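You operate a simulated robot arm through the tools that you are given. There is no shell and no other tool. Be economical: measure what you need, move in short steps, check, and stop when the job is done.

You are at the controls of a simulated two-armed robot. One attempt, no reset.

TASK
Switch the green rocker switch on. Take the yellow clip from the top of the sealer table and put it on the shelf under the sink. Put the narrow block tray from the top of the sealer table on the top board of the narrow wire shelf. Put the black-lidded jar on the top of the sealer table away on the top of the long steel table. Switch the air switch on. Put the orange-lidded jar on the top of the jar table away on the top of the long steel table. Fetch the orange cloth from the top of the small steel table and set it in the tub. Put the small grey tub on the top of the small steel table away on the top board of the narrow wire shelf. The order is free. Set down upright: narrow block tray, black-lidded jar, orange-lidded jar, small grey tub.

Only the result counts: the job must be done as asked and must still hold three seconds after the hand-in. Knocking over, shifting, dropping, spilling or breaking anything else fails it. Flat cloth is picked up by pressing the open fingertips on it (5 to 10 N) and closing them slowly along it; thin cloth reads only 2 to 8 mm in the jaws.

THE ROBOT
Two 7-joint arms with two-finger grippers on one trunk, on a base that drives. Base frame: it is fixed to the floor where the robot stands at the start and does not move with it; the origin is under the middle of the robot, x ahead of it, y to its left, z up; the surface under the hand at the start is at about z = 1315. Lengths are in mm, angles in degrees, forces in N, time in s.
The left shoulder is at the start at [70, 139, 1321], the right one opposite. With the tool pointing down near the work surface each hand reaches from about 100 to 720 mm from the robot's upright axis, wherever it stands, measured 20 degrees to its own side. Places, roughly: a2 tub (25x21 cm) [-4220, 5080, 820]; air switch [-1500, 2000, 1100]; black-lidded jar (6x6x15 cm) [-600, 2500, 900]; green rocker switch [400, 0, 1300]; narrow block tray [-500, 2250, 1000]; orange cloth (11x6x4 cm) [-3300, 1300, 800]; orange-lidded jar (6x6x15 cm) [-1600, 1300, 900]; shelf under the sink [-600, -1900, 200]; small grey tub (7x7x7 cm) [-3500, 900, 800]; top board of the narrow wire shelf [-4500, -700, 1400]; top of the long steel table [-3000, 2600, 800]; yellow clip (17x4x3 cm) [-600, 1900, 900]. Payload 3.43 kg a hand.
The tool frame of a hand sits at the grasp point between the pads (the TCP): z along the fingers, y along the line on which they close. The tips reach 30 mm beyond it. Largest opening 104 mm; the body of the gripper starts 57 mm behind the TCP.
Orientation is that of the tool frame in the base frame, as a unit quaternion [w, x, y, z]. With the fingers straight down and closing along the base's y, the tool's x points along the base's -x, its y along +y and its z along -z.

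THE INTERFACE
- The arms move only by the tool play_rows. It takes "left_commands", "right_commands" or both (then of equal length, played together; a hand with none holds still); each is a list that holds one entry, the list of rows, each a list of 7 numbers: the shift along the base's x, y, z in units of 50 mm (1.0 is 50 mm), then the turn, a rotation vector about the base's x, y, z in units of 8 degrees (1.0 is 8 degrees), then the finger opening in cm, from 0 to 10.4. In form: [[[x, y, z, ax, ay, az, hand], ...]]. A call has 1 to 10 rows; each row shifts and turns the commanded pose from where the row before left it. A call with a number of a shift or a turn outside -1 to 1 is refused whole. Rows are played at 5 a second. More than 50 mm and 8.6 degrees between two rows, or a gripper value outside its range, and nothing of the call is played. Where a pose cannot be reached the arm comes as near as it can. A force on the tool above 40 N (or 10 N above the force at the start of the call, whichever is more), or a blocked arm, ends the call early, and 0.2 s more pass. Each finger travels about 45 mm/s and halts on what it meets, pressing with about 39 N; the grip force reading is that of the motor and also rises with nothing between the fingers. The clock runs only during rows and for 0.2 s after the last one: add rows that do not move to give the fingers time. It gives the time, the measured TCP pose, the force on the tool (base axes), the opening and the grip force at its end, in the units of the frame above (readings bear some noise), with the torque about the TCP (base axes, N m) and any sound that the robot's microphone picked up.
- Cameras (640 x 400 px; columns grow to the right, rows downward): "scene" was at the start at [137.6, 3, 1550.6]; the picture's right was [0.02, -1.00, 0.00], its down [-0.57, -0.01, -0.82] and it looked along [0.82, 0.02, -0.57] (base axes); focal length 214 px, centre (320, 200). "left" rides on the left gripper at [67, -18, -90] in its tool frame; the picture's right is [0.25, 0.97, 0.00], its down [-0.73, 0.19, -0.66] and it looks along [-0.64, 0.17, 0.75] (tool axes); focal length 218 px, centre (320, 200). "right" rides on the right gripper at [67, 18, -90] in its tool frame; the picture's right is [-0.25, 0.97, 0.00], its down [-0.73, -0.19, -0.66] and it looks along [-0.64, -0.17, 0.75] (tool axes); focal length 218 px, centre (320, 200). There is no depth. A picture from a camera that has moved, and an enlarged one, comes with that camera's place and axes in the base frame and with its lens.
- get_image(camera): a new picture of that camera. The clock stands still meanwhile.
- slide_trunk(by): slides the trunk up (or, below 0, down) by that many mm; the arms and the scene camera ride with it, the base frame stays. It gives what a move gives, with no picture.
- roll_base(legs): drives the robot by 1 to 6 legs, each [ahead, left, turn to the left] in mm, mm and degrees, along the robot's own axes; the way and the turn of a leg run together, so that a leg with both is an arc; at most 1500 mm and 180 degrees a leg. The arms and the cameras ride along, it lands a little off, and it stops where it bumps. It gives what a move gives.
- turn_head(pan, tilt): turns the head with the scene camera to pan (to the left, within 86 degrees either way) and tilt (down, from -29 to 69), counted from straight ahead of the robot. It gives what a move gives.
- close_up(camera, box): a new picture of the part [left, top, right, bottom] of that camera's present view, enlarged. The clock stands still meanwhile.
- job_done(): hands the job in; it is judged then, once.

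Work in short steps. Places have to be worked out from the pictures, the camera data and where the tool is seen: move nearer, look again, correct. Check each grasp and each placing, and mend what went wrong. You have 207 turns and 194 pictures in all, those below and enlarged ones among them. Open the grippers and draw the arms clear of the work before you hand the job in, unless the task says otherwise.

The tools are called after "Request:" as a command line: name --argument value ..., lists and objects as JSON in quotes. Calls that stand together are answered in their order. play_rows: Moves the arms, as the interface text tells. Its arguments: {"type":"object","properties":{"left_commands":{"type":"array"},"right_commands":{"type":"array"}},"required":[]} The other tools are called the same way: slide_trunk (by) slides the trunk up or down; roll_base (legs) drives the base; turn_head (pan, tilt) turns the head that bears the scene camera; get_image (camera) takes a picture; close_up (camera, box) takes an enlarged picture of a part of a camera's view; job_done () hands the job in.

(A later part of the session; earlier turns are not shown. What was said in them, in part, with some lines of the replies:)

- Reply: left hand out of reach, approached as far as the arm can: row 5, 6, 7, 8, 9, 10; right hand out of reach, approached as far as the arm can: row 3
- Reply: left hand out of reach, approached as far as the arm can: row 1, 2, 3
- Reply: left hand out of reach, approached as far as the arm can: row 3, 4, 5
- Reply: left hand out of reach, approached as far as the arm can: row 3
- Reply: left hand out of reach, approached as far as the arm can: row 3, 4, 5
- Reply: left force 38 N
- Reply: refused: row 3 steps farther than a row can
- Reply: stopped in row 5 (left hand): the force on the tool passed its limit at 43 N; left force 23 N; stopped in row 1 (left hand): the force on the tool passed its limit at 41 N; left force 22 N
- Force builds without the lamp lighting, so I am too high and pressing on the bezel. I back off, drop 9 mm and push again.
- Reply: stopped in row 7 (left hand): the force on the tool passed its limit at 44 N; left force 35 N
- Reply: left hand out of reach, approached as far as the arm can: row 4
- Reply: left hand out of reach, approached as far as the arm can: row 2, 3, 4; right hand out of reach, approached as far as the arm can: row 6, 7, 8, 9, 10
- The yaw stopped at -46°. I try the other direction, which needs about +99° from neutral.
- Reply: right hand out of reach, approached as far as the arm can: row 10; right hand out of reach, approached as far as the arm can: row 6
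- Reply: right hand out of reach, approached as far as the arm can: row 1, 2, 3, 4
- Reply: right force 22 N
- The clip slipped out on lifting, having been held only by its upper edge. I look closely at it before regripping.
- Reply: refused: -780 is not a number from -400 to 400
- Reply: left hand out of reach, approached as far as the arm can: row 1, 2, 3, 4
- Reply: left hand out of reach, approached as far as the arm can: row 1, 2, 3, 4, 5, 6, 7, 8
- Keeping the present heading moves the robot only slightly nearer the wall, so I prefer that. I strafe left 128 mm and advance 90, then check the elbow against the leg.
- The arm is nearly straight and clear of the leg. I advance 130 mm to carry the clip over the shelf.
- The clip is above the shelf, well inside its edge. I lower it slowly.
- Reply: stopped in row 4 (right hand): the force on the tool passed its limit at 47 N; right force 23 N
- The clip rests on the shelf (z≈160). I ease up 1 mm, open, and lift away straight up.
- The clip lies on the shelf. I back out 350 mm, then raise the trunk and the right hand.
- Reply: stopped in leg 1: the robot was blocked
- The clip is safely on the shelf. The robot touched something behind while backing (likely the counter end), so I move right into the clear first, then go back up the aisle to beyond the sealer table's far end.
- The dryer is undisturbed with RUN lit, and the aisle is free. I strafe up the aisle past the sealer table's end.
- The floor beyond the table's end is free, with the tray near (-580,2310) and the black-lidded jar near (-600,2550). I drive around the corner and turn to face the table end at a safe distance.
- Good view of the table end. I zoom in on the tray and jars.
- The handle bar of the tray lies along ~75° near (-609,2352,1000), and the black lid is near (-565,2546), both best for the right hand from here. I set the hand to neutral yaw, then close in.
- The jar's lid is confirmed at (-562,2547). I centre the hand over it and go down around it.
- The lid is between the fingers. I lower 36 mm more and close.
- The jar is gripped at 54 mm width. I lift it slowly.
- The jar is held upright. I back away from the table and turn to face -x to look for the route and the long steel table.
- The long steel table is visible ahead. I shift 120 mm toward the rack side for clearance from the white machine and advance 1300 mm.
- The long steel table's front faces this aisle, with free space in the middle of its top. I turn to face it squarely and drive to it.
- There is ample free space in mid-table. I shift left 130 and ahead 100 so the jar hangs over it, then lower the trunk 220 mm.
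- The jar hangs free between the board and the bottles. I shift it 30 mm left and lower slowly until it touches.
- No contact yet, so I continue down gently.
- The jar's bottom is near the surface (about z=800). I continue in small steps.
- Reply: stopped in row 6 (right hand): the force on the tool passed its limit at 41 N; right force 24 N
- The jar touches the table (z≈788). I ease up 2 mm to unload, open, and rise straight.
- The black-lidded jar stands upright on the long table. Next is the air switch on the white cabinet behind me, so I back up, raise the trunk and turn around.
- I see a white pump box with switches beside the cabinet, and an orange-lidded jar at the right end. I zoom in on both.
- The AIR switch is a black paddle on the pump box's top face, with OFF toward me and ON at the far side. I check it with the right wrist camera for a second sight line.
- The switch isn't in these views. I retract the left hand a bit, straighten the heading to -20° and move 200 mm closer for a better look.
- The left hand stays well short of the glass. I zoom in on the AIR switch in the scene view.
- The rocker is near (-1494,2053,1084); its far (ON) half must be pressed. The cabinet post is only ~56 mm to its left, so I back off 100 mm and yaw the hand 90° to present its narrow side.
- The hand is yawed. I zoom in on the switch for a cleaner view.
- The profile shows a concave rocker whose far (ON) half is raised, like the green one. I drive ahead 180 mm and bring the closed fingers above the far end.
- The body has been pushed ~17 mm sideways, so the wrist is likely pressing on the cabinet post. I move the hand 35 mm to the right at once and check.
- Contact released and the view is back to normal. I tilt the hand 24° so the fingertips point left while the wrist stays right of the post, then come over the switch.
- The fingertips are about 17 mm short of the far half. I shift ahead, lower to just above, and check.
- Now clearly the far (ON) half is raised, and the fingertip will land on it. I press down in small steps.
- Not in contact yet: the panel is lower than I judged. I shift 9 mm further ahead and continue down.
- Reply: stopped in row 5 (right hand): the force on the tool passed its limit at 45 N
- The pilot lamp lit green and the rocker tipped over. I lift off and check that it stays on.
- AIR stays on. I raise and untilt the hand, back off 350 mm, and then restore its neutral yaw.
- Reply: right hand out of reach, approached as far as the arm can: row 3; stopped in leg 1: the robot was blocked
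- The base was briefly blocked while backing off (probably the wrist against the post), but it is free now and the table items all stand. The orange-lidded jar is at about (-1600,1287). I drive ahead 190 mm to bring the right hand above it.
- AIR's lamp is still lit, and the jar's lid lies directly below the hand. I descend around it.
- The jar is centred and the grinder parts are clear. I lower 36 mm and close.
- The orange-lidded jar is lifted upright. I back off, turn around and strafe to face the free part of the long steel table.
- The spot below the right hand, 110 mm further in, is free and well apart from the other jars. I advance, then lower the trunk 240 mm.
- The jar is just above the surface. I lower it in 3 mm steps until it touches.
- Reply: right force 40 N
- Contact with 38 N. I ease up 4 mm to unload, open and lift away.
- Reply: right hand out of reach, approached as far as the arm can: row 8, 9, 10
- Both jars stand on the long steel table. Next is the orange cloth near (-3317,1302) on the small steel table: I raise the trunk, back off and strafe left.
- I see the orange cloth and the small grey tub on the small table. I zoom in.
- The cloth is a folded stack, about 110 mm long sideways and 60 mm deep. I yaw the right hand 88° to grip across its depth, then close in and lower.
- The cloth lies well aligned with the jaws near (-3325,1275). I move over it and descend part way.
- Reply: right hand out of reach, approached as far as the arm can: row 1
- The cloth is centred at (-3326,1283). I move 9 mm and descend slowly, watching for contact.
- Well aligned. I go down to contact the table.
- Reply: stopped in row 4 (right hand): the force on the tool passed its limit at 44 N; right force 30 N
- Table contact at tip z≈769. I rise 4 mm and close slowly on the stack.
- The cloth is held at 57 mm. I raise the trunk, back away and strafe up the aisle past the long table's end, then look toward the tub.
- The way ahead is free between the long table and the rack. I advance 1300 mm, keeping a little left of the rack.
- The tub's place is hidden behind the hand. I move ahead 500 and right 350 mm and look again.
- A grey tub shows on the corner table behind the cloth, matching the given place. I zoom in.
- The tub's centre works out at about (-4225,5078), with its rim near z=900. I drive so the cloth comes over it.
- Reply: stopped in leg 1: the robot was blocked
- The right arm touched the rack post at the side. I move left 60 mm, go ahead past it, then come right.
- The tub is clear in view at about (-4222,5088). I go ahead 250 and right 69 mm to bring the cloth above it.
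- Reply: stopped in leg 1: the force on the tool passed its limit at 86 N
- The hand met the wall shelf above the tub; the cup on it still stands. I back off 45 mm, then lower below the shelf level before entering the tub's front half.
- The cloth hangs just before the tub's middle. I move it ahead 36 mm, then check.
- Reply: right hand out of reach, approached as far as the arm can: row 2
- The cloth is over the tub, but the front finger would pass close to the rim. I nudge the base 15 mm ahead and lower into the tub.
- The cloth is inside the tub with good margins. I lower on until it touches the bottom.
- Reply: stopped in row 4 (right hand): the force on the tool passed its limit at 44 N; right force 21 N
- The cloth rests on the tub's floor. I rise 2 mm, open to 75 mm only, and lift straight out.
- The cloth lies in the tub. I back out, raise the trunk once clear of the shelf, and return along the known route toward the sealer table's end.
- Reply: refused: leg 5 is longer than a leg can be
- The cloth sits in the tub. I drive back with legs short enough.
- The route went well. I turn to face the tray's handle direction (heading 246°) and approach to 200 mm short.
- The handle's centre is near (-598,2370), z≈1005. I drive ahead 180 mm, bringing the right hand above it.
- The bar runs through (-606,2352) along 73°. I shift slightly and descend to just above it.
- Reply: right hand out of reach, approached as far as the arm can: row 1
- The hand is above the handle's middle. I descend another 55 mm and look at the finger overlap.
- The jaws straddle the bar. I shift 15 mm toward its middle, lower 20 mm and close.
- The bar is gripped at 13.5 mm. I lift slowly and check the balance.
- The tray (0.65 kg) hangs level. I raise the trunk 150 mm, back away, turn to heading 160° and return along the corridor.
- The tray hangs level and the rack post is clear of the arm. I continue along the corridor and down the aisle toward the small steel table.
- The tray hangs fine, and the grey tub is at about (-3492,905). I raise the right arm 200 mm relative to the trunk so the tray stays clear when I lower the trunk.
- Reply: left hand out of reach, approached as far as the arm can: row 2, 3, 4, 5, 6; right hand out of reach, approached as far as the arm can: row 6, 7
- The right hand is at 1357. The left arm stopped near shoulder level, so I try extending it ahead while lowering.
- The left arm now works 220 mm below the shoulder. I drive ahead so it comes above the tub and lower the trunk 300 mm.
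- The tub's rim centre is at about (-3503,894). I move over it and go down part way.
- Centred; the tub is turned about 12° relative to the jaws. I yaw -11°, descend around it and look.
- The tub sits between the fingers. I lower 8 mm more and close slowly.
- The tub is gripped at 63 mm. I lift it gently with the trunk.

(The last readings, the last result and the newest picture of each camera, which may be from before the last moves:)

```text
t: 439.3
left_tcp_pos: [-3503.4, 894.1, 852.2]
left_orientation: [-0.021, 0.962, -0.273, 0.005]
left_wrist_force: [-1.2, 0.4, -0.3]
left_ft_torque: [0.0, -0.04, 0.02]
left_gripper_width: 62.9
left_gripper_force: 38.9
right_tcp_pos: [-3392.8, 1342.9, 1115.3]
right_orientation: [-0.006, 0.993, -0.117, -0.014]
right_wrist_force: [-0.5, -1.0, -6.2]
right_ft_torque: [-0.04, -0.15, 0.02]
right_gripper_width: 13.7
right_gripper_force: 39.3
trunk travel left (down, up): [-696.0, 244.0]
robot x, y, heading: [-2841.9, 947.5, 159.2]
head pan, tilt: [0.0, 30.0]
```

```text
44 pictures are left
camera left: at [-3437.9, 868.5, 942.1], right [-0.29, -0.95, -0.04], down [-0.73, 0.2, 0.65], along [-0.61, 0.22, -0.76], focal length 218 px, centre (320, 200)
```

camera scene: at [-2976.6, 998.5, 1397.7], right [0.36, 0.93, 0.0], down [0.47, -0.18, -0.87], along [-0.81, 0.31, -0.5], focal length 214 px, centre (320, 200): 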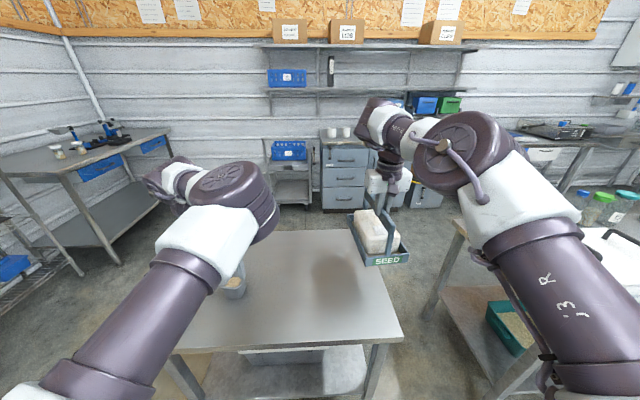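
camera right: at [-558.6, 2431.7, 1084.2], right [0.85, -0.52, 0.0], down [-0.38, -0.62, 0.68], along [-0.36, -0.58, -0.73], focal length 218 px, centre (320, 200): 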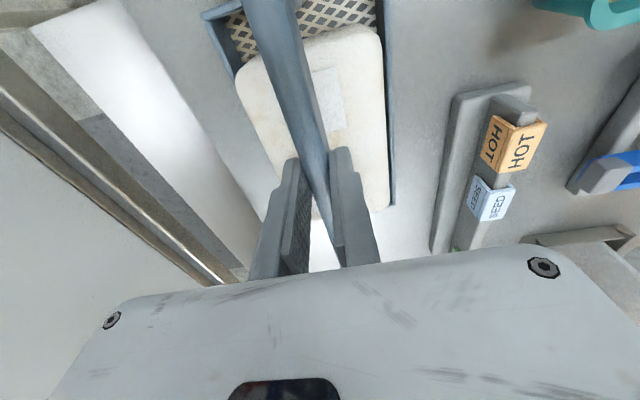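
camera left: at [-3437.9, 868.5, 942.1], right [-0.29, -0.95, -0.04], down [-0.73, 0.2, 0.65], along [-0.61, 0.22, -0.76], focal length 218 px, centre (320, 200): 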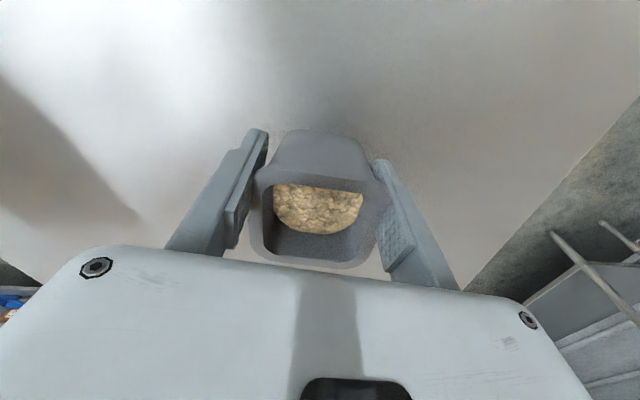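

The tub rises with the hand. I raise the trunk fully, back off 250 mm and turn left 50° to look for the wire shelf.

Request:
slide_trunk --by 240

Request:
roll_base --legs '[[-250, 0, 0], [0, 0, 50]]'

Request:
get_image --camera "scene"

```text
t: 441.8
left_tcp_pos: [-3502.5, 894.2, 1093.2]
left_orientation: [-0.023, 0.962, -0.272, 0.004]
left_wrist_force: [0.2, 0.3, -0.2]
left_ft_torque: [-0.02, 0.04, -0.02]
left_gripper_width: 63.0
left_gripper_force: 38.7
right_tcp_pos: [-3394.2, 1343.4, 1353.8]
right_orientation: [-0.006, 0.993, -0.117, -0.015]
right_wrist_force: [0.3, 0.3, -7.0]
right_ft_torque: [-0.06, -0.17, -0.01]
right_gripper_width: 13.6
right_gripper_force: 39.2
trunk travel left (down, up): [-936.0, 4.0]
robot x, y, heading: [-2842.8, 949.1, 159.4]
head pan, tilt: [0.0, 30.0]
```

```text
t: 445.9
left_tcp_pos: [-2989.5, 317.6, 1091.9]
left_orientation: [-0.021, 0.987, 0.16, -0.006]
left_wrist_force: [-1.0, 0.6, -0.5]
left_ft_torque: [-0.02, -0.02, -0.01]
left_gripper_width: 61.9
left_gripper_force: 39.2
right_tcp_pos: [-3265.8, 691.3, 1355.0]
right_orientation: [0.0, 0.949, 0.314, -0.015]
right_wrist_force: [0.6, 0.3, -6.8]
right_ft_torque: [0.12, -0.14, 0.02]
right_gripper_width: 13.6
right_gripper_force: 38.7
trunk travel left (down, up): [-936.0, 4.0]
robot x, y, heading: [-2607.0, 858.4, -150.8]
head pan, tilt: [0.0, 30.0]
```

```text
43 pictures are left
camera scene: at [-2734.4, 790.0, 1677.6], right [-0.49, 0.87, 0.0], down [0.44, 0.25, -0.87], along [-0.75, -0.43, -0.5], focal length 214 px, centre (320, 200)
```

scene: 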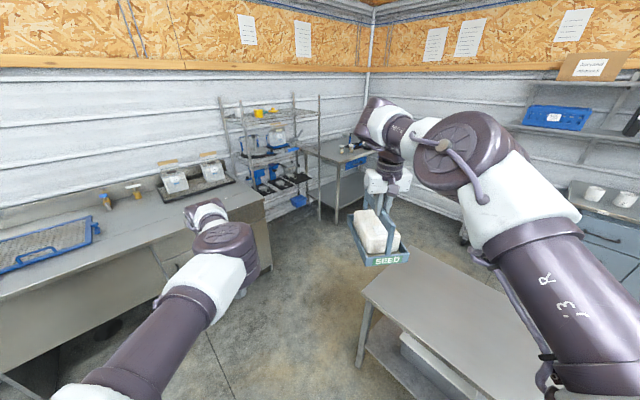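

The narrow wire shelf is at the back wall, with its top board near pixel (270,115). I zoom in on it.

Request:
close_up --camera "scene" --box '[210, 80, 338, 220]'

```text
2.86 times, centred on (274, 150) of scene
camera zoom: at [-2734.4, 790.0, 1677.6], right [-0.49, 0.87, 0.0], down [0.44, 0.25, -0.87], along [-0.75, -0.43, -0.5], focal length 613 px, centre (451, 343)
```

zoom: 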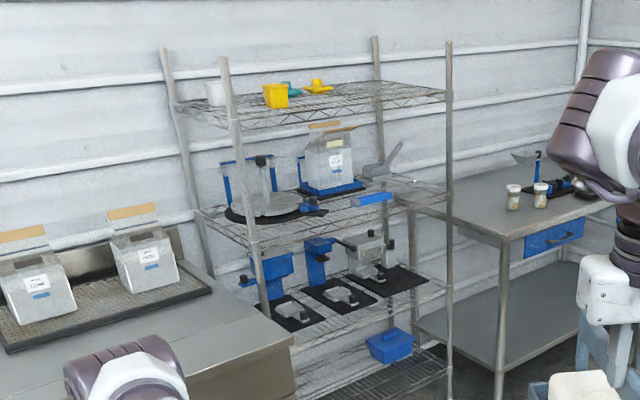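

The top board's right half is free. I first pull both hands in and raise them, here in the open.

Request:
play_rows --right_commands '[[[0.35, 0.195, 0.2, 0, 0, 0, 0], [0.35, 0.195, 0.3, 0, 0, 0, 0], [0.35, 0.195, 0.4, 0, 0, 0, 0], [0.35, 0.195, 0.4, 0, 0, 0, 0], [0.35, 0.195, 0.4, 0, 0, 0, 0], [0.35, 0.195, 0.4, 0, 0, 0, 0], [0.35, 0.195, 0.4, 0, 0, 0, 0], [0.35, 0.195, 0.4, 0, 0, 0, 0], [0.35, 0.195, 0.4, 0, 0, 0, 0], [0.2, 0.1, 0.3, 0, 0, 0, 0]]]' --left_commands '[[[0.2, 0.11, 0.3, 0, 0, 0, 5.2], [0.26, 0.146, 0.6, 0, 0, 0, 5.2], [0.26, 0.146, 0.7, 0, 0, 0, 5.2], [0.26, 0.146, 0.7, 0, 0, 0, 5.2], [0.26, 0.146, 0.7, 0, 0, 0, 5.2], [0.26, 0.146, 0.7, 0, 0, 0, 5.2], [0.26, 0.146, 0.7, 0, 0, 0, 5.2], [0.26, 0.146, 0.7, 0, 0, 0, 5.2], [0.26, 0.146, 0.7, 0, 0, 0, 5.2], [0.2, 0.1, 0.4, 0, 0, 0, 5.2]]]'

Request:
get_image --camera "scene"

```text
t: 448.1
left_tcp_pos: [-2920.1, 354.3, 1260.3]
left_orientation: [-0.021, 0.987, 0.16, -0.006]
left_wrist_force: [-0.1, -0.9, -1.0]
left_ft_torque: [0.01, -0.05, 0.0]
left_gripper_width: 61.7
left_gripper_force: 39.0
left hand out of reach, approached as far as the arm can: row 6, 7, 8, 9, 10
right_tcp_pos: [-3095.0, 783.4, 1536.3]
right_orientation: [0.001, 0.949, 0.315, -0.016]
right_wrist_force: [-0.7, -0.3, -6.3]
right_ft_torque: [0.1, -0.11, 0.01]
right_gripper_width: 13.4
right_gripper_force: 39.8
trunk travel left (down, up): [-936.0, 4.0]
robot x, y, heading: [-2606.1, 858.7, -150.5]
head pan, tilt: [0.0, 30.0]
```

```text
41 pictures are left
camera scene: at [-2731.6, 789.5, 1677.8], right [-0.49, 0.87, 0.0], down [0.44, 0.25, -0.87], along [-0.75, -0.43, -0.5], focal length 214 px, centre (320, 200)
```

scene: 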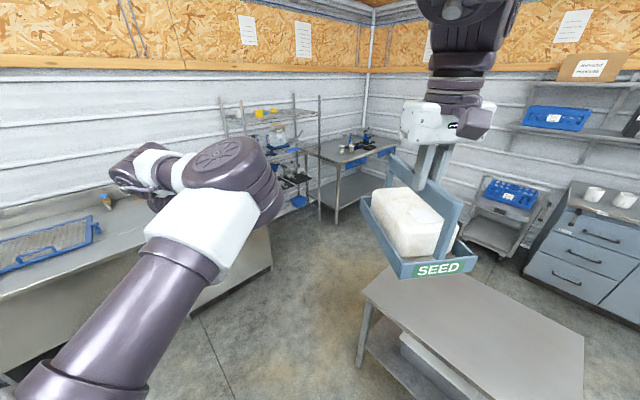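

The tray is at working height (TCP 1536). I turn to face the shelf wall (250°), pass between the counter and the small table, and strafe right to the shelf.

Request:
roll_base --legs '[[0, 0, 40.5], [900, 0, 0], [0, -1211, 0]]'

Request:
get_image --camera "scene"

```text
t: 460.5
left_tcp_pos: [-3959.7, -178.6, 1259.5]
left_orientation: [-0.018, 0.868, 0.496, -0.013]
left_wrist_force: [1.1, -0.1, -0.5]
left_ft_torque: [0.01, 0.01, -0.02]
left_gripper_width: 60.9
left_gripper_force: 38.8
right_tcp_pos: [-4372.3, 29.9, 1535.4]
right_orientation: [0.004, 0.779, 0.626, -0.015]
right_wrist_force: [0.5, -0.2, -6.6]
right_ft_torque: [0.17, -0.04, -0.02]
right_gripper_width: 13.7
right_gripper_force: 38.9
trunk travel left (down, up): [-936.0, 4.0]
robot x, y, heading: [-4054.3, 401.6, -109.6]
head pan, tilt: [0.0, 30.0]
```

```text
40 pictures are left
camera scene: at [-4101.2, 272.3, 1677.6], right [-0.94, 0.34, 0.0], down [0.17, 0.47, -0.87], along [-0.29, -0.81, -0.5], focal length 214 px, centre (320, 200)
```

scene: 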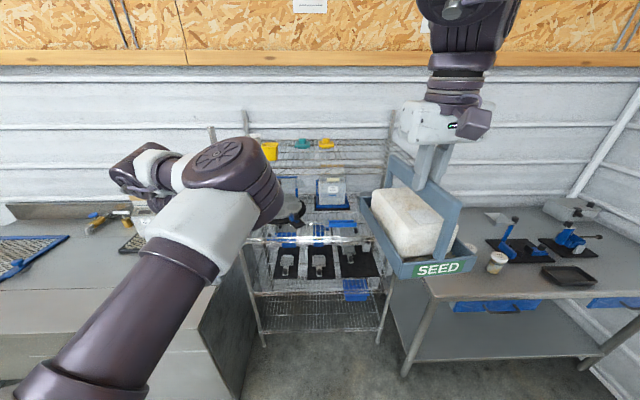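

The shelf's top board is ahead, with the tray a bit right of its right post. I zoom in on the board, and check the tub in the left hand.

Request:
close_up --camera "scene" --box '[230, 100, 430, 225]'

Request:
get_image --camera "left"

```text
3.20 times, centred on (330, 162) of scene
camera zoom: at [-4101.2, 272.3, 1677.6], right [-0.94, 0.34, 0.0], down [0.17, 0.47, -0.87], along [-0.29, -0.81, -0.5], focal length 686 px, centre (288, 320)
```

zoom: 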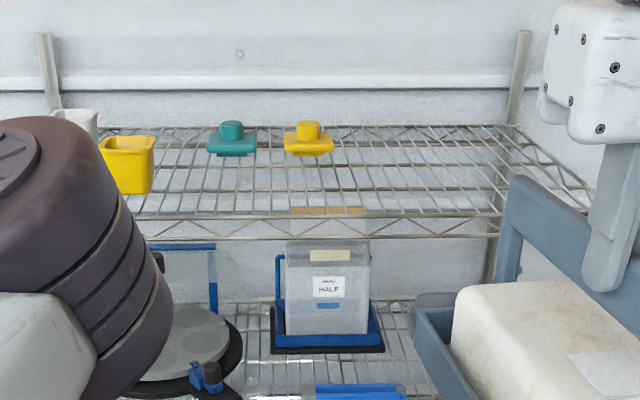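

```text
38 pictures are left
camera left: at [-3936.0, -116.0, 1350.3], right [0.96, -0.27, -0.04], down [-0.18, -0.74, 0.65], along [-0.21, -0.62, -0.76], focal length 218 px, centre (320, 200)
```

left: 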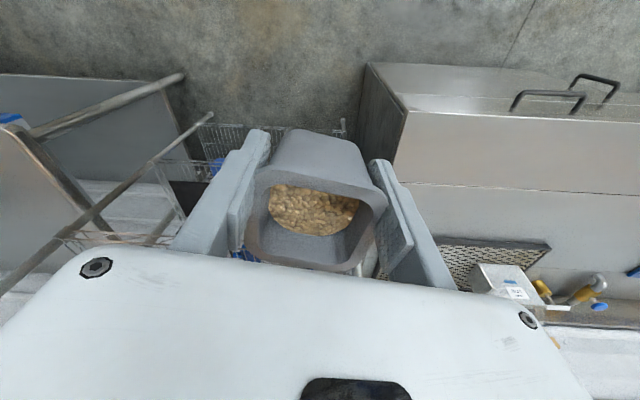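

Triangulation puts the board at z≈1340, its front at s≈-2009, and its free right part near c≈4200. The left hand with the tub must get above board level first, so I restore its yaw and raise it.

Request:
play_rows --left_commands '[[[0, 0, 0.1, 0, 0, 0.5, 5.2], [0, 0, 0.3, 0, 0, 0.5, 5.2], [0, 0, 0.4, 0, 0, 0.4, 5.2], [0, 0, 0.5, 0, 0, 0, 5.2], [0, 0, 0.5, 0, 0, 0, 5.2], [0, 0, 0.5, 0, 0, 0, 5.2], [0, 0, 0.5, 0, 0, 0, 5.2], [0, 0, 0.5, 0, 0, 0, 5.2], [0, 0, 0.3, 0, 0, 0, 5.2]]]'

```text
t: 462.5
left_tcp_pos: [-3959.9, -178.4, 1442.4]
left_orientation: [-0.016, 0.816, 0.577, -0.015]
left_wrist_force: [0.3, 0.0, -2.4]
left_ft_torque: [0.01, -0.02, 0.0]
left_gripper_width: 61.3
left_gripper_force: 38.5
right_tcp_pos: [-4372.4, 30.2, 1536.5]
right_orientation: [0.006, 0.779, 0.626, -0.014]
right_wrist_force: [0.7, -0.3, -6.4]
right_ft_torque: [0.16, -0.07, 0.01]
right_gripper_width: 13.5
right_gripper_force: 39.7
trunk travel left (down, up): [-936.0, 4.0]
robot x, y, heading: [-4054.3, 410.3, -109.7]
head pan, tilt: [0.0, 30.0]
```

The left hand now rises freely. I raise it another 80 mm to clear the cup on the shelf.

Request:
play_rows --left_commands '[[[0, 0, 0.4, 0, 0, 0, 5.2], [0, 0, 0.5, 0, 0, 0, 5.2], [0, 0, 0.5, 0, 0, 0, 5.2], [0, 0, 0.3, 0, 0, 0, 5.2], [0, 0, 0, 0, 0, 0, 5.2]]]'

Request:
roll_base --legs '[[430, -80, 0]]'

Request:
get_image --camera "scene"

Request:
get_image --camera "right"

```text
t: 463.7
left_tcp_pos: [-3963.1, -178.3, 1526.0]
left_orientation: [-0.016, 0.816, 0.578, -0.014]
left_wrist_force: [-0.4, 0.5, -0.3]
left_ft_torque: [-0.03, 0.01, 0.02]
left_gripper_width: 61.1
left_gripper_force: 39.1
right_tcp_pos: [-4373.0, 30.2, 1534.8]
right_orientation: [0.007, 0.779, 0.626, -0.015]
right_wrist_force: [0.0, -0.1, -6.0]
right_ft_torque: [0.15, -0.03, -0.01]
right_gripper_width: 13.9
right_gripper_force: 38.5
trunk travel left (down, up): [-936.0, 4.0]
robot x, y, heading: [-4056.8, 405.8, -109.6]
head pan, tilt: [0.0, 30.0]
```

```text
t: 466.4
left_tcp_pos: [-4186.2, -569.1, 1527.4]
left_orientation: [-0.015, 0.816, 0.578, -0.016]
left_wrist_force: [-0.2, -0.3, -0.5]
left_ft_torque: [-0.03, 0.02, -0.01]
left_gripper_width: 60.8
left_gripper_force: 38.6
right_tcp_pos: [-4598.1, -360.8, 1537.3]
right_orientation: [0.007, 0.78, 0.626, -0.016]
right_wrist_force: [0.8, 0.7, -6.8]
right_ft_torque: [0.15, -0.01, 0.02]
right_gripper_width: 13.7
right_gripper_force: 38.8
trunk travel left (down, up): [-936.0, 4.0]
robot x, y, heading: [-4278.7, 12.9, -109.5]
head pan, tilt: [0.0, 30.0]
```

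```text
37 pictures are left
camera scene: at [-4326.6, -116.6, 1678.0], right [-0.94, 0.34, 0.0], down [0.17, 0.47, -0.87], along [-0.29, -0.82, -0.5], focal length 214 px, centre (320, 200)
```

scene: 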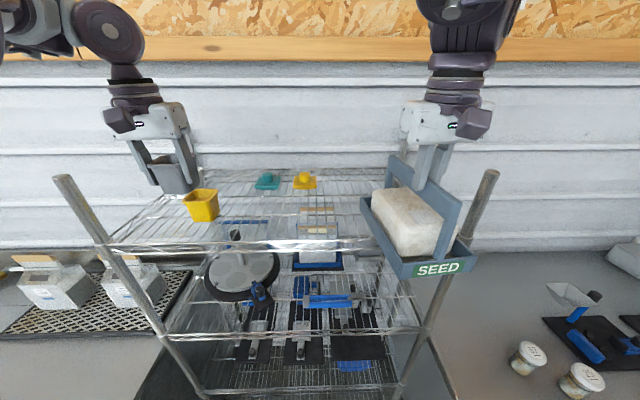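

```text
36 pictures are left
camera right: at [-4563.8, -295.9, 1623.6], right [0.89, -0.45, 0.0], down [-0.33, -0.65, 0.68], along [-0.31, -0.61, -0.73], focal length 218 px, centre (320, 200)
```

right: 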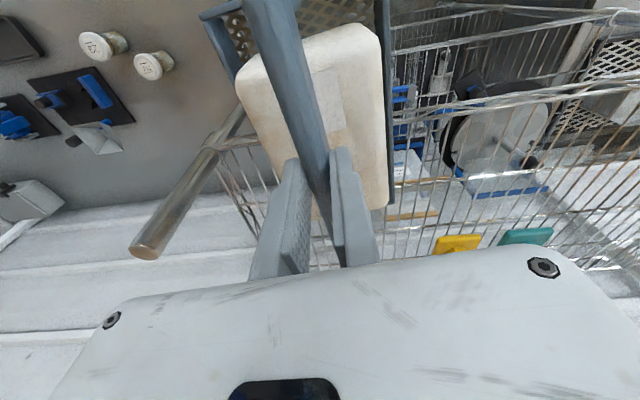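

The tray is between the shelf's front posts in line with the free right part. I advance 265 mm and shift 20 mm left, away from the right post.

Request:
roll_base --legs '[[265, 20, 0]]'

Request:
get_image --camera "scene"

Request:
get_image --camera "right"

```text
t: 468.2
left_tcp_pos: [-4248.9, -791.7, 1524.7]
left_orientation: [-0.016, 0.816, 0.578, -0.015]
left_wrist_force: [0.0, 0.0, -1.6]
left_ft_torque: [0.04, -0.03, 0.02]
left_gripper_width: 61.2
left_gripper_force: 39.3
right_tcp_pos: [-4658.6, -583.6, 1534.1]
right_orientation: [0.005, 0.779, 0.626, -0.014]
right_wrist_force: [-0.3, -0.2, -6.7]
right_ft_torque: [0.16, -0.06, -0.02]
right_gripper_width: 13.6
right_gripper_force: 39.3
trunk travel left (down, up): [-936.0, 4.0]
robot x, y, heading: [-4337.6, -209.2, -109.7]
head pan, tilt: [0.0, 30.0]
stopped in leg 1: the robot was blocked; the commanded pose is now the measured one
```

```text
35 pictures are left
camera scene: at [-4389.1, -341.4, 1677.7], right [-0.94, 0.34, 0.0], down [0.17, 0.47, -0.87], along [-0.29, -0.81, -0.5], focal length 214 px, centre (320, 200)
```

scene: 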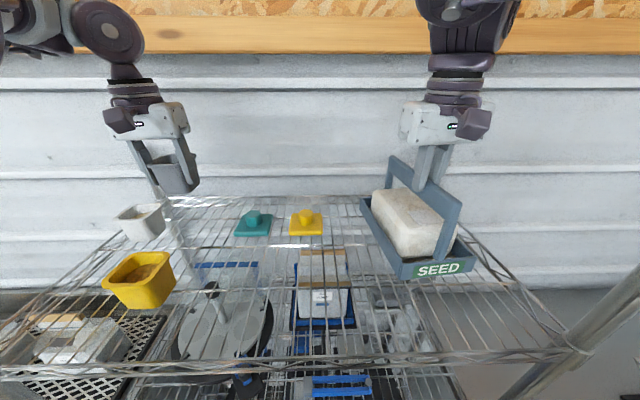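

```text
34 pictures are left
camera right: at [-4626.4, -520.5, 1621.8], right [0.89, -0.45, 0.0], down [-0.33, -0.65, 0.68], along [-0.31, -0.6, -0.73], focal length 218 px, centre (320, 200)
```

right: 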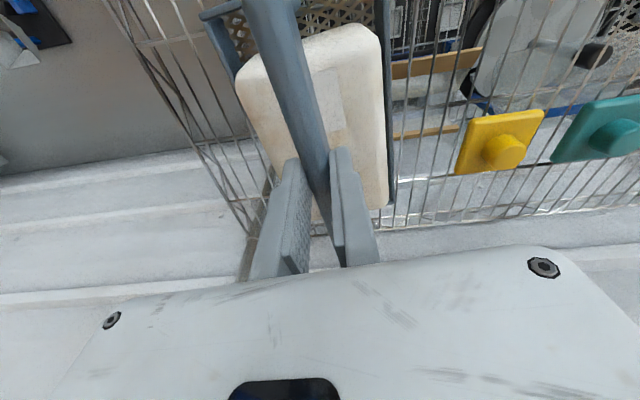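

The base touched the shelf's lower part; the tray is already fully over the board. I ease back 15 mm and lower the tray.

Request:
roll_base --legs '[[-15, 0, 0]]'

Request:
play_rows --right_commands '[[[0, 0, -0.2, 0, 0, 0, 0], [0, 0, -0.2, 0, 0, 0, 0], [0, 0, -0.2, 0, 0, 0, 0], [0, 0, -0.1, 0, 0, 0, 0], [0, 0, -0.1, 0, 0, 0, 0], [0, 0, -0.1, 0, 0, 0, 0], [0, 0, 0, 0, 0, 0, 0]]]'

Request:
close_up --camera "scene" --box '[340, 130, 500, 310]'

```text
t: 469.0
left_tcp_pos: [-4245.9, -783.0, 1525.0]
left_orientation: [-0.017, 0.816, 0.577, -0.013]
left_wrist_force: [-0.4, -1.0, -1.1]
left_ft_torque: [0.05, 0.01, -0.01]
left_gripper_width: 61.0
left_gripper_force: 39.1
right_tcp_pos: [-4655.9, -574.2, 1533.9]
right_orientation: [0.005, 0.779, 0.627, -0.013]
right_wrist_force: [-0.3, -1.6, -6.1]
right_ft_torque: [0.17, -0.03, -0.02]
right_gripper_width: 13.4
right_gripper_force: 39.0
trunk travel left (down, up): [-936.0, 4.0]
robot x, y, heading: [-4334.7, -194.7, -109.7]
head pan, tilt: [0.0, 30.0]
```

```text
t: 470.4
left_tcp_pos: [-4242.6, -776.9, 1527.4]
left_orientation: [-0.016, 0.817, 0.577, -0.015]
left_wrist_force: [0.4, 0.0, -0.6]
left_ft_torque: [0.01, -0.03, 0.01]
left_gripper_width: 61.1
left_gripper_force: 38.7
right_tcp_pos: [-4653.2, -567.2, 1499.5]
right_orientation: [0.011, 0.78, 0.625, -0.019]
right_wrist_force: [-2.3, 2.3, 14.9]
right_ft_torque: [1.24, -0.56, 0.15]
right_gripper_width: 13.7
right_gripper_force: 39.3
trunk travel left (down, up): [-936.0, 4.0]
robot x, y, heading: [-4335.2, -194.9, -109.7]
head pan, tilt: [0.0, 30.0]
stopped in row 6 (right hand): the force on the tool passed its limit at 48 N (the readings are from after the stop); the commanded pose is now the measured one
```

```text
2.22 times, centred on (420, 220) of scene
camera zoom: at [-4382.8, -324.2, 1678.0], right [-0.94, 0.34, 0.0], down [0.17, 0.47, -0.87], along [-0.29, -0.82, -0.5], focal length 477 px, centre (98, 156)
```

zoom: 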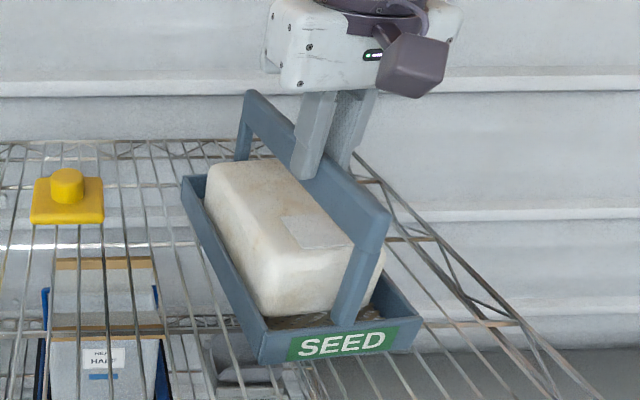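

The tray touches the board (z≈1371) and sits over the wires. I ease 1 mm, open gently and lift clear of the handle.

Request:
play_rows --right_commands '[[[0, 0, 0.03, 0, 0, 0, 0], [0, 0, 0, 0, 0, 0, 1.6], [0, 0, 0, 0, 0, 0, 2.5], [0, 0, 0, 0, 0, 0, 4], [0, 0, 0, 0, 0, 0, 6], [0, 0, 0.3, 0, 0, 0, 6], [0, 0, 0.5, 0, 0, 0, 6], [0, 0, 0.4, 0, 0, 0, 6], [0, 0, 0, 0, 0, 0, 6]]]'

Request:
get_image --camera "scene"

```text
t: 472.4
left_tcp_pos: [-4243.1, -779.4, 1526.7]
left_orientation: [-0.016, 0.816, 0.578, -0.015]
left_wrist_force: [0.6, 0.6, -1.2]
left_ft_torque: [0.04, -0.03, 0.02]
left_gripper_width: 61.1
left_gripper_force: 39.3
right_tcp_pos: [-4655.3, -570.7, 1558.5]
right_orientation: [0.01, 0.779, 0.626, -0.018]
right_wrist_force: [-0.4, -0.3, 1.1]
right_ft_torque: [0.02, -0.01, 0.02]
right_gripper_width: 60.1
right_gripper_force: 0.0
trunk travel left (down, up): [-936.0, 4.0]
robot x, y, heading: [-4336.8, -192.6, -109.5]
head pan, tilt: [0.0, 30.0]
```

```text
32 pictures are left
camera scene: at [-4383.8, -327.2, 1677.6], right [-0.94, 0.34, 0.0], down [0.17, 0.47, -0.87], along [-0.29, -0.81, -0.5], focal length 214 px, centre (320, 200)
```

scene: 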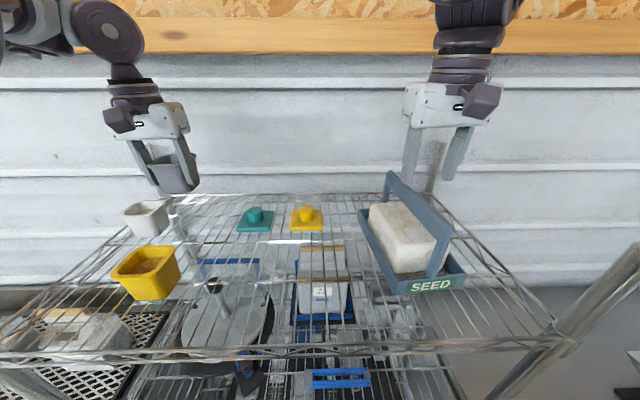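

The tray stands level on the top board. Now the tub: I move the left hand slowly to above the free spot at about (-4384,-640).

Request:
play_rows --left_commands '[[[-0.2, 0.2, 0, 0, 0, 0, 5.2], [-0.45, 0.44, 0, 0, 0, 0, 5.2], [-0.5, 0.5, 0, 0, 0, 0, 5.2], [-0.5, 0.5, 0, 0, 0, 0, 5.2], [-0.5, 0.5, 0, 0, 0, 0, 5.2], [-0.45, 0.44, 0, 0, 0, 0, 5.2], [-0.2, 0.2, 0, 0, 0, 0, 5.2], [0, 0, 0, 0, 0, 0, 5.2]]]'

Request:
get_image --camera "scene"

Request:
get_image --camera "left"

```text
t: 474.2
left_tcp_pos: [-4355.9, -653.8, 1524.1]
left_orientation: [-0.034, 0.809, 0.586, -0.027]
left_wrist_force: [0.2, 0.3, -0.9]
left_ft_torque: [0.05, 0.01, -0.01]
left_gripper_width: 61.2
left_gripper_force: 39.1
left hand out of reach, approached as far as the arm can: row 6, 7
right_tcp_pos: [-4653.2, -570.8, 1558.3]
right_orientation: [0.01, 0.779, 0.626, -0.018]
right_wrist_force: [-0.6, -0.4, -0.3]
right_ft_torque: [-0.03, 0.02, 0.01]
right_gripper_width: 60.0
right_gripper_force: 0.0
trunk travel left (down, up): [-936.0, 4.0]
robot x, y, heading: [-4330.1, -196.7, -109.8]
head pan, tilt: [0.0, 30.0]
```

```text
31 pictures are left
camera scene: at [-4383.0, -326.8, 1677.7], right [-0.94, 0.34, 0.0], down [0.17, 0.47, -0.87], along [-0.29, -0.82, -0.5], focal length 214 px, centre (320, 200)
```

scene: 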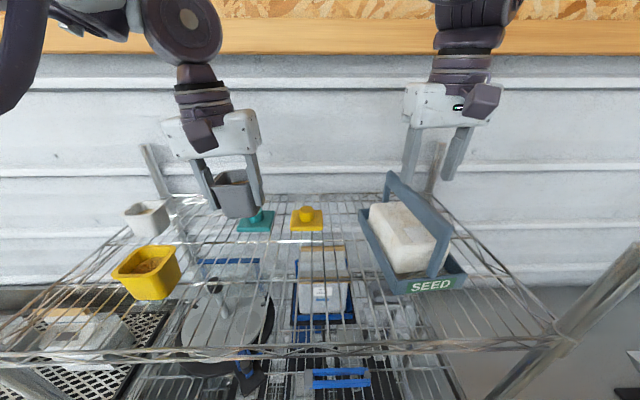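

```text
30 pictures are left
camera left: at [-4343.4, -589.4, 1613.9], right [0.99, -0.06, -0.08], down [0.01, -0.77, 0.64], along [-0.1, -0.64, -0.76], focal length 218 px, centre (320, 200)
```

left: 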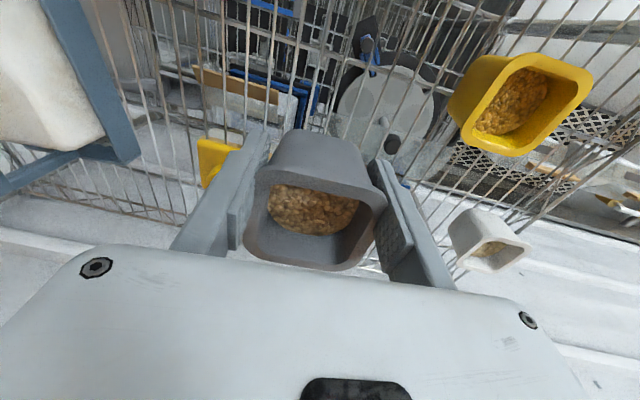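

The tub hangs over the free spot between the yellow cup and the tray. I lower it 85 mm with a small levelling turn and check.

Request:
play_rows --left_commands '[[[0, 0, -0.2, 0, -0.15, 0, 5.2], [0, 0, -0.3, 0, -0.16, 0, 5.2], [0, 0, -0.4, 0, 0, 0, 5.2], [0, 0, -0.4, 0, 0, 0, 5.2], [0, 0, -0.3, 0, 0, 0, 5.2], [0, 0, 0, 0, 0, 0, 5.2]]]'

Request:
get_image --camera "scene"

```text
t: 475.6
left_tcp_pos: [-4328.9, -679.0, 1479.7]
left_orientation: [-0.021, 0.813, 0.581, -0.018]
left_wrist_force: [-0.7, 0.2, -1.0]
left_ft_torque: [0.01, -0.01, 0.03]
left_gripper_width: 61.0
left_gripper_force: 38.8
left hand out of reach, approached as far as the arm can: row 1, 2, 3, 4, 5
right_tcp_pos: [-4653.2, -570.2, 1558.4]
right_orientation: [0.011, 0.78, 0.625, -0.018]
right_wrist_force: [-0.3, 1.0, 0.3]
right_ft_torque: [0.01, -0.02, -0.03]
right_gripper_width: 60.2
right_gripper_force: 0.0
trunk travel left (down, up): [-936.0, 4.0]
robot x, y, heading: [-4331.4, -193.6, -109.7]
head pan, tilt: [0.0, 30.0]
```

```text
29 pictures are left
camera scene: at [-4383.3, -326.7, 1677.7], right [-0.94, 0.34, 0.0], down [0.17, 0.47, -0.87], along [-0.29, -0.82, -0.5], focal length 214 px, centre (320, 200)
```

scene: 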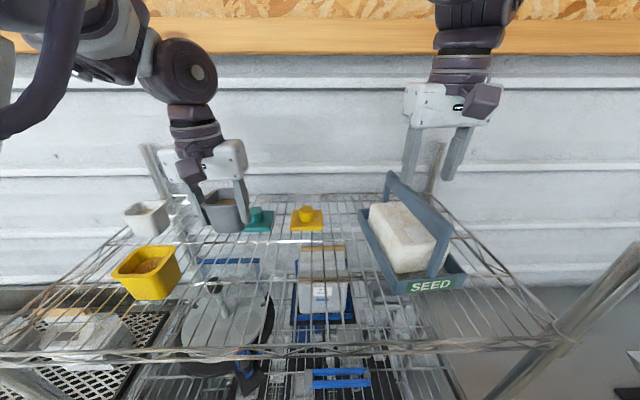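

The left arm is at its limit here, so I'll lower with the trunk instead. First I raise the empty right hand well above the tray handle.

Request:
play_rows --right_commands '[[[0, 0, 0.4, 0, 0, 0, 3], [0, 0, 0.5, 0, 0, 0, 0], [0, 0, 0.5, 0, 0, 0, 0], [0, 0, 0.4, 0, 0, 0, 0], [0, 0, 0, 0, 0, 0, 0]]]'

```text
t: 476.8
left_tcp_pos: [-4326.8, -679.5, 1478.4]
left_orientation: [-0.023, 0.812, 0.583, -0.015]
left_wrist_force: [0.5, -0.3, -1.0]
left_ft_torque: [0.0, 0.04, -0.01]
left_gripper_width: 60.8
left_gripper_force: 38.7
right_tcp_pos: [-4652.6, -571.0, 1580.5]
right_orientation: [0.01, 0.78, 0.626, -0.019]
right_wrist_force: [0.4, -0.4, 0.8]
right_ft_torque: [0.03, 0.0, 0.04]
right_gripper_width: 0.2
right_gripper_force: 34.8
right hand out of reach, approached as far as the arm can: row 2, 3, 4
trunk travel left (down, up): [-936.0, 4.0]
robot x, y, heading: [-4334.1, -195.5, -110.0]
head pan, tilt: [0.0, 30.0]
```

Right tips are at 1550. I strafe right 45 mm (the closed fingers will pass beside the handle bar) and look before lowering.

Request:
roll_base --legs '[[0, -45, 0]]'

Request:
slide_trunk --by -35

Request:
get_image --camera "scene"

Request:
get_image --camera "left"

```text
t: 477.7
left_tcp_pos: [-4356.2, -667.9, 1474.9]
left_orientation: [-0.026, 0.811, 0.584, -0.015]
left_wrist_force: [1.7, -0.4, -1.6]
left_ft_torque: [0.04, 0.1, -0.04]
left_gripper_width: 61.1
left_gripper_force: 38.9
right_tcp_pos: [-4682.7, -560.3, 1581.4]
right_orientation: [0.006, 0.779, 0.626, -0.02]
right_wrist_force: [1.9, -0.8, 0.3]
right_ft_torque: [0.02, 0.11, 0.02]
right_gripper_width: 0.1
right_gripper_force: 35.1
trunk travel left (down, up): [-936.0, 4.0]
robot x, y, heading: [-4377.2, -183.3, -109.8]
head pan, tilt: [0.0, 30.0]
```

```text
t: 478.5
left_tcp_pos: [-4362.1, -667.3, 1441.4]
left_orientation: [-0.025, 0.81, 0.586, -0.015]
left_wrist_force: [-0.1, 0.3, -0.8]
left_ft_torque: [0.03, 0.02, -0.02]
left_gripper_width: 60.9
left_gripper_force: 39.2
right_tcp_pos: [-4690.3, -558.1, 1544.6]
right_orientation: [0.008, 0.779, 0.627, -0.019]
right_wrist_force: [1.2, -1.0, 0.2]
right_ft_torque: [0.02, 0.02, 0.01]
right_gripper_width: 0.0
right_gripper_force: 34.8
trunk travel left (down, up): [-901.0, 39.0]
robot x, y, heading: [-4370.7, -179.8, -109.6]
head pan, tilt: [0.0, 30.0]
```

```text
28 pictures are left
camera scene: at [-4418.9, -313.9, 1642.7], right [-0.94, 0.34, 0.0], down [0.17, 0.47, -0.87], along [-0.29, -0.81, -0.5], focal length 214 px, centre (320, 200)
```

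scene: 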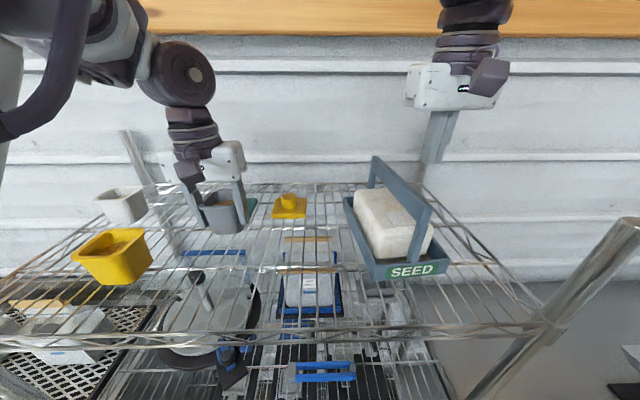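

```text
27 pictures are left
camera left: at [-4352.5, -601.9, 1532.3], right [1.0, -0.06, -0.06], down [-0.01, -0.77, 0.64], along [-0.08, -0.64, -0.77], focal length 218 px, centre (320, 200)
```

left: 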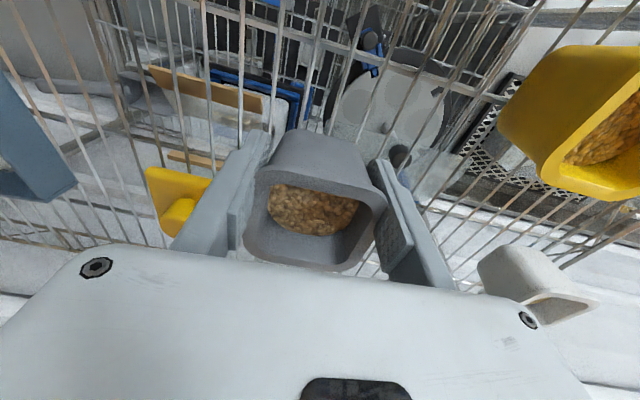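

Clearances to the neighbours look fine. I lower the trunk another 18 mm, then in fine steps.

Request:
slide_trunk --by -18

Request:
slide_trunk --by -5

```text
t: 479.1
left_tcp_pos: [-4365.6, -664.9, 1423.2]
left_orientation: [-0.026, 0.81, 0.585, -0.014]
left_wrist_force: [-0.1, -0.3, -0.2]
left_ft_torque: [0.01, -0.03, 0.0]
left_gripper_width: 61.1
left_gripper_force: 38.4
right_tcp_pos: [-4692.1, -557.5, 1527.0]
right_orientation: [0.009, 0.78, 0.626, -0.018]
right_wrist_force: [-0.2, -0.1, 0.4]
right_ft_torque: [0.04, 0.0, 0.02]
right_gripper_width: 0.0
right_gripper_force: 34.3
trunk travel left (down, up): [-883.0, 57.0]
robot x, y, heading: [-4372.8, -179.5, -109.8]
head pan, tilt: [0.0, 30.0]
```

```text
t: 479.7
left_tcp_pos: [-4368.1, -666.1, 1419.4]
left_orientation: [-0.024, 0.811, 0.585, -0.014]
left_wrist_force: [0.5, -0.1, -1.8]
left_ft_torque: [0.04, -0.03, 0.0]
left_gripper_width: 61.0
left_gripper_force: 39.5
right_tcp_pos: [-4693.6, -556.2, 1521.8]
right_orientation: [0.01, 0.78, 0.626, -0.018]
right_wrist_force: [-0.3, 0.2, -0.3]
right_ft_torque: [-0.04, 0.02, -0.01]
right_gripper_width: 0.0
right_gripper_force: 34.3
trunk travel left (down, up): [-878.0, 62.0]
robot x, y, heading: [-4373.4, -180.5, -109.9]
head pan, tilt: [0.0, 30.0]
```

Request:
slide_trunk --by -4

Request:
slide_trunk --by -3

Request:
close_up --camera "scene" --box '[150, 130, 290, 270]'

```text
t: 480.2
left_tcp_pos: [-4367.6, -664.8, 1415.6]
left_orientation: [-0.024, 0.81, 0.586, -0.015]
left_wrist_force: [0.4, -0.5, -0.8]
left_ft_torque: [0.02, 0.02, 0.0]
left_gripper_width: 61.2
left_gripper_force: 38.4
right_tcp_pos: [-4695.4, -556.1, 1518.1]
right_orientation: [0.011, 0.779, 0.627, -0.019]
right_wrist_force: [-0.2, 0.8, 0.0]
right_ft_torque: [0.01, 0.01, -0.01]
right_gripper_width: 0.0
right_gripper_force: 34.7
trunk travel left (down, up): [-874.0, 66.0]
robot x, y, heading: [-4378.1, -178.6, -109.4]
head pan, tilt: [0.0, 30.0]
```

```text
t: 480.7
left_tcp_pos: [-4367.9, -664.2, 1412.0]
left_orientation: [-0.024, 0.81, 0.586, -0.014]
left_wrist_force: [0.6, -0.1, 5.4]
left_ft_torque: [-0.25, -0.06, 0.01]
left_gripper_width: 60.8
left_gripper_force: 39.3
right_tcp_pos: [-4695.1, -555.2, 1514.4]
right_orientation: [0.01, 0.779, 0.627, -0.018]
right_wrist_force: [-0.1, 0.0, 0.0]
right_ft_torque: [0.02, 0.0, -0.03]
right_gripper_width: 0.0
right_gripper_force: 34.7
trunk travel left (down, up): [-871.0, 69.0]
robot x, y, heading: [-4376.7, -179.1, -109.8]
head pan, tilt: [0.0, 30.0]
```

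```text
2.86 times, centred on (220, 200) of scene
camera zoom: at [-4424.5, -310.7, 1612.9], right [-0.94, 0.34, 0.0], down [0.17, 0.47, -0.87], along [-0.29, -0.82, -0.5], focal length 613 px, centre (606, 200)
```

zoom: 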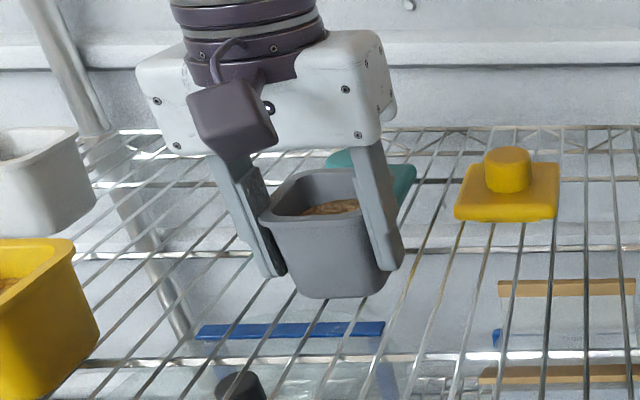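

The tub touches the wires (5 N). I lower 2 mm more so it settles flat, then open slowly.

Request:
slide_trunk --by -2

Request:
play_rows --left_commands '[[[0, 0, 0, 0, 0, 0, 6.2], [0, 0, 0, 0, 0, 0, 6.4], [0, 0, 0, 0, 0, 0, 6.8], [0, 0, 0, 0, 0, 0, 7.2], [0, 0, 0, 0, 0, 0, 7.8], [0, 0, 0, 0, 0, 0, 8.2], [0, 0, 0, 0, 0, 0, 8.2]]]'

Request:
close_up --camera "scene" --box '[150, 130, 290, 270]'

```text
t: 481.2
left_tcp_pos: [-4367.8, -664.1, 1411.3]
left_orientation: [-0.022, 0.81, 0.586, -0.015]
left_wrist_force: [0.1, -1.2, 18.3]
left_ft_torque: [-0.88, -0.29, 0.01]
left_gripper_width: 60.8
left_gripper_force: 38.9
right_tcp_pos: [-4695.7, -554.3, 1514.5]
right_orientation: [0.01, 0.779, 0.627, -0.018]
right_wrist_force: [-0.2, -0.2, -0.5]
right_ft_torque: [-0.01, -0.01, 0.0]
right_gripper_width: 0.0
right_gripper_force: 34.7
trunk travel left (down, up): [-869.0, 71.0]
robot x, y, heading: [-4374.9, -177.1, -109.7]
head pan, tilt: [0.0, 30.0]
```

```text
t: 482.8
left_tcp_pos: [-4367.0, -665.0, 1410.1]
left_orientation: [-0.025, 0.81, 0.586, -0.014]
left_wrist_force: [0.0, 0.1, 0.0]
left_ft_torque: [0.02, 0.01, 0.0]
left_gripper_width: 81.9
left_gripper_force: 0.0
right_tcp_pos: [-4694.9, -556.1, 1514.4]
right_orientation: [0.01, 0.779, 0.626, -0.019]
right_wrist_force: [0.1, 0.9, 0.3]
right_ft_torque: [0.03, -0.03, -0.03]
right_gripper_width: 0.0
right_gripper_force: 34.3
trunk travel left (down, up): [-869.0, 71.0]
robot x, y, heading: [-4372.3, -180.6, -109.7]
head pan, tilt: [0.0, 30.0]
```

```text
2.86 times, centred on (220, 200) of scene
camera zoom: at [-4424.4, -311.6, 1610.7], right [-0.94, 0.34, 0.0], down [0.17, 0.47, -0.87], along [-0.29, -0.82, -0.5], focal length 613 px, centre (606, 200)
```

zoom: 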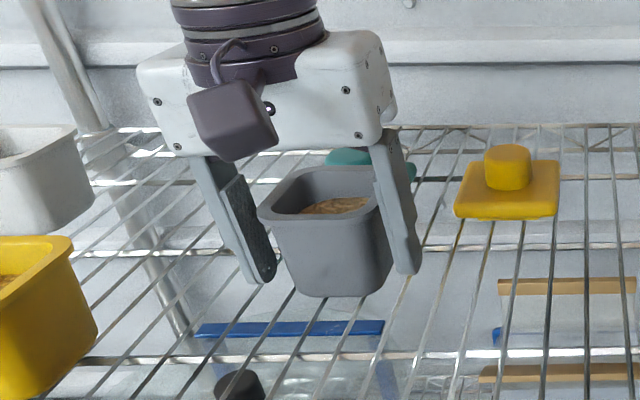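

The tub stands on the board. I raise the trunk straight up, then the arm, to clear the rim.

Request:
slide_trunk --by 68

Request:
play_rows --left_commands '[[[0, 0, 0.3, 0, 0, 0, 8.2], [0, 0, 0.4, 0, 0, 0, 8.2], [0, 0, 0.4, 0, 0, 0, 8.2], [0, 0, 0, 0, 0, 0, 8.2]]]'

Request:
get_image --camera "scene"

```text
t: 483.9
left_tcp_pos: [-4368.4, -665.9, 1478.9]
left_orientation: [-0.025, 0.81, 0.586, -0.014]
left_wrist_force: [-0.7, 0.5, -0.6]
left_ft_torque: [-0.03, -0.01, -0.01]
left_gripper_width: 81.7
left_gripper_force: 0.0
right_tcp_pos: [-4694.1, -556.0, 1580.9]
right_orientation: [0.011, 0.779, 0.627, -0.019]
right_wrist_force: [0.0, 0.0, 0.1]
right_ft_torque: [-0.04, 0.0, 0.0]
right_gripper_width: 0.1
right_gripper_force: 34.0
trunk travel left (down, up): [-937.0, 3.0]
robot x, y, heading: [-4374.4, -179.2, -109.9]
head pan, tilt: [0.0, 30.0]
```

```text
t: 484.9
left_tcp_pos: [-4367.5, -664.3, 1533.5]
left_orientation: [-0.023, 0.811, 0.585, -0.012]
left_wrist_force: [0.0, -0.1, 0.3]
left_ft_torque: [-0.02, -0.02, 0.0]
left_gripper_width: 81.9
left_gripper_force: 0.0
right_tcp_pos: [-4694.6, -555.0, 1581.4]
right_orientation: [0.01, 0.779, 0.627, -0.019]
right_wrist_force: [0.0, 0.4, 0.2]
right_ft_torque: [0.01, 0.0, -0.01]
right_gripper_width: 0.0
right_gripper_force: 34.9
trunk travel left (down, up): [-937.0, 3.0]
robot x, y, heading: [-4375.4, -182.2, -109.7]
head pan, tilt: [0.0, 30.0]
```

```text
24 pictures are left
camera scene: at [-4423.7, -311.0, 1678.8], right [-0.94, 0.34, 0.0], down [0.17, 0.47, -0.87], along [-0.29, -0.82, -0.5], focal length 214 px, centre (320, 200)
```

scene: 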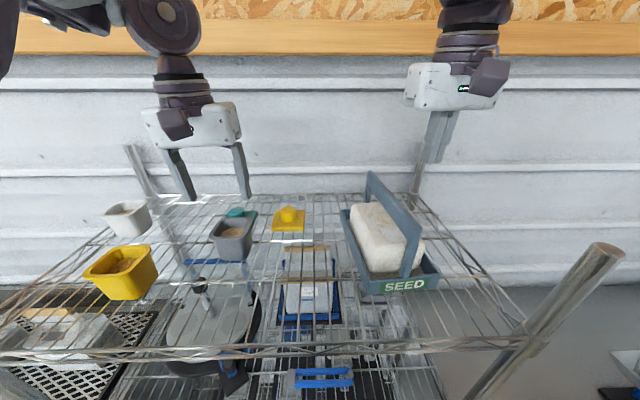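

Both stand upright on the top board. I back away 400 mm, open the grippers, and take a last look.

Request:
roll_base --legs '[[-400, 0, 0]]'

Request:
play_rows --left_commands '[[[0, 0, 0, 0, 0, 0, 10.4], [0, 0, 0, 0, 0, 0, 10.4], [0, 0, 0, 0, 0, 0, 10.4], [0, 0, 0, 0, 0, 0, 10.4], [0, 0, 0, 0, 0, 0, 10.4]]]' --right_commands '[[[0, 0, 0, 0, 0, 0, 10.4], [0, 0, 0, 0, 0, 0, 10.4], [0, 0, 0, 0, 0, 0, 10.4], [0, 0, 0, 0, 0, 0, 10.4], [0, 0, 0, 0, 0, 0, 10.4]]]'

Request:
get_image --camera "scene"

```text
t: 487.4
left_tcp_pos: [-4237.9, -296.3, 1531.9]
left_orientation: [-0.023, 0.812, 0.583, -0.012]
left_wrist_force: [-0.5, -0.2, -0.4]
left_ft_torque: [0.02, 0.03, -0.04]
left_gripper_width: 82.2
left_gripper_force: 0.1
right_tcp_pos: [-4564.2, -186.3, 1579.7]
right_orientation: [0.009, 0.781, 0.625, -0.017]
right_wrist_force: [-0.5, 0.0, -0.6]
right_ft_torque: [0.01, -0.01, 0.01]
right_gripper_width: 0.0
right_gripper_force: 35.0
trunk travel left (down, up): [-937.0, 3.0]
robot x, y, heading: [-4241.9, 189.4, -109.9]
head pan, tilt: [0.0, 30.0]
```

```text
t: 488.6
left_tcp_pos: [-4236.4, -292.1, 1533.0]
left_orientation: [-0.023, 0.811, 0.584, -0.013]
left_wrist_force: [-0.4, -0.2, 0.0]
left_ft_torque: [0.03, -0.02, -0.01]
left_gripper_width: 104.0
left_gripper_force: 0.0
right_tcp_pos: [-4561.9, -181.4, 1581.2]
right_orientation: [0.011, 0.781, 0.624, -0.018]
right_wrist_force: [-0.2, -0.6, -0.2]
right_ft_torque: [0.01, 0.01, -0.03]
right_gripper_width: 104.1
right_gripper_force: 0.0
trunk travel left (down, up): [-937.0, 3.0]
robot x, y, heading: [-4243.7, 194.7, -110.1]
head pan, tilt: [0.0, 30.0]
```

```text
23 pictures are left
camera scene: at [-4290.8, 61.2, 1678.8], right [-0.94, 0.34, 0.0], down [0.17, 0.47, -0.87], along [-0.3, -0.81, -0.5], focal length 214 px, centre (320, 200)
```

scene: 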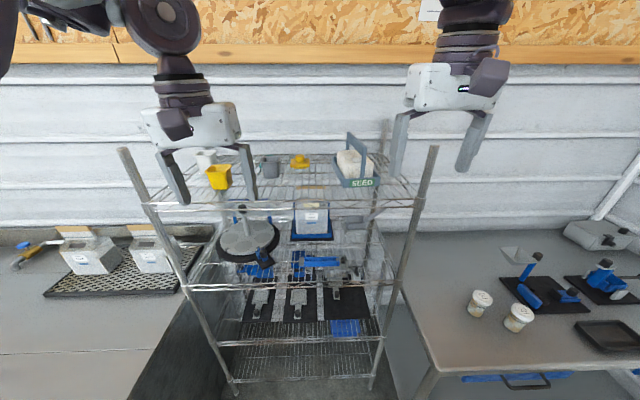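

The tray and the tub stand on the narrow wire shelf, nothing has fallen, and the arms are clear. All eight items are done, so I hand in.

Request:
job_done

```text
The job is handed in.
```

I handed the job in with all eight items done, but the robot bumped furniture a few times, and I didn't go back to check that nothing had shifted.

- **Switches:** The green rocker and the air switch are on. Each lamp was lit when I last saw it.
- **Placed items:** The yellow clip is on the shelf under the sink, and the orange cloth is in the tub. Both jars stand upright on the long steel table. The narrow block tray and the small grey tub stand upright on the top board of the narrow wire shelf.
- **Contacts:**
  - Near the dryer, the base bumped something while backing; the dryer was undisturbed when I looked.
  - At the air switch, the right wrist pressed on the white cabinet's post. A later back-off there was also blocked.
  - The right arm touched the rack post near the tub.
  - The hand hit the small wall shelf above the tub with up to 86 N. The items on it were still standing.
  - The base touched the wire shelf.
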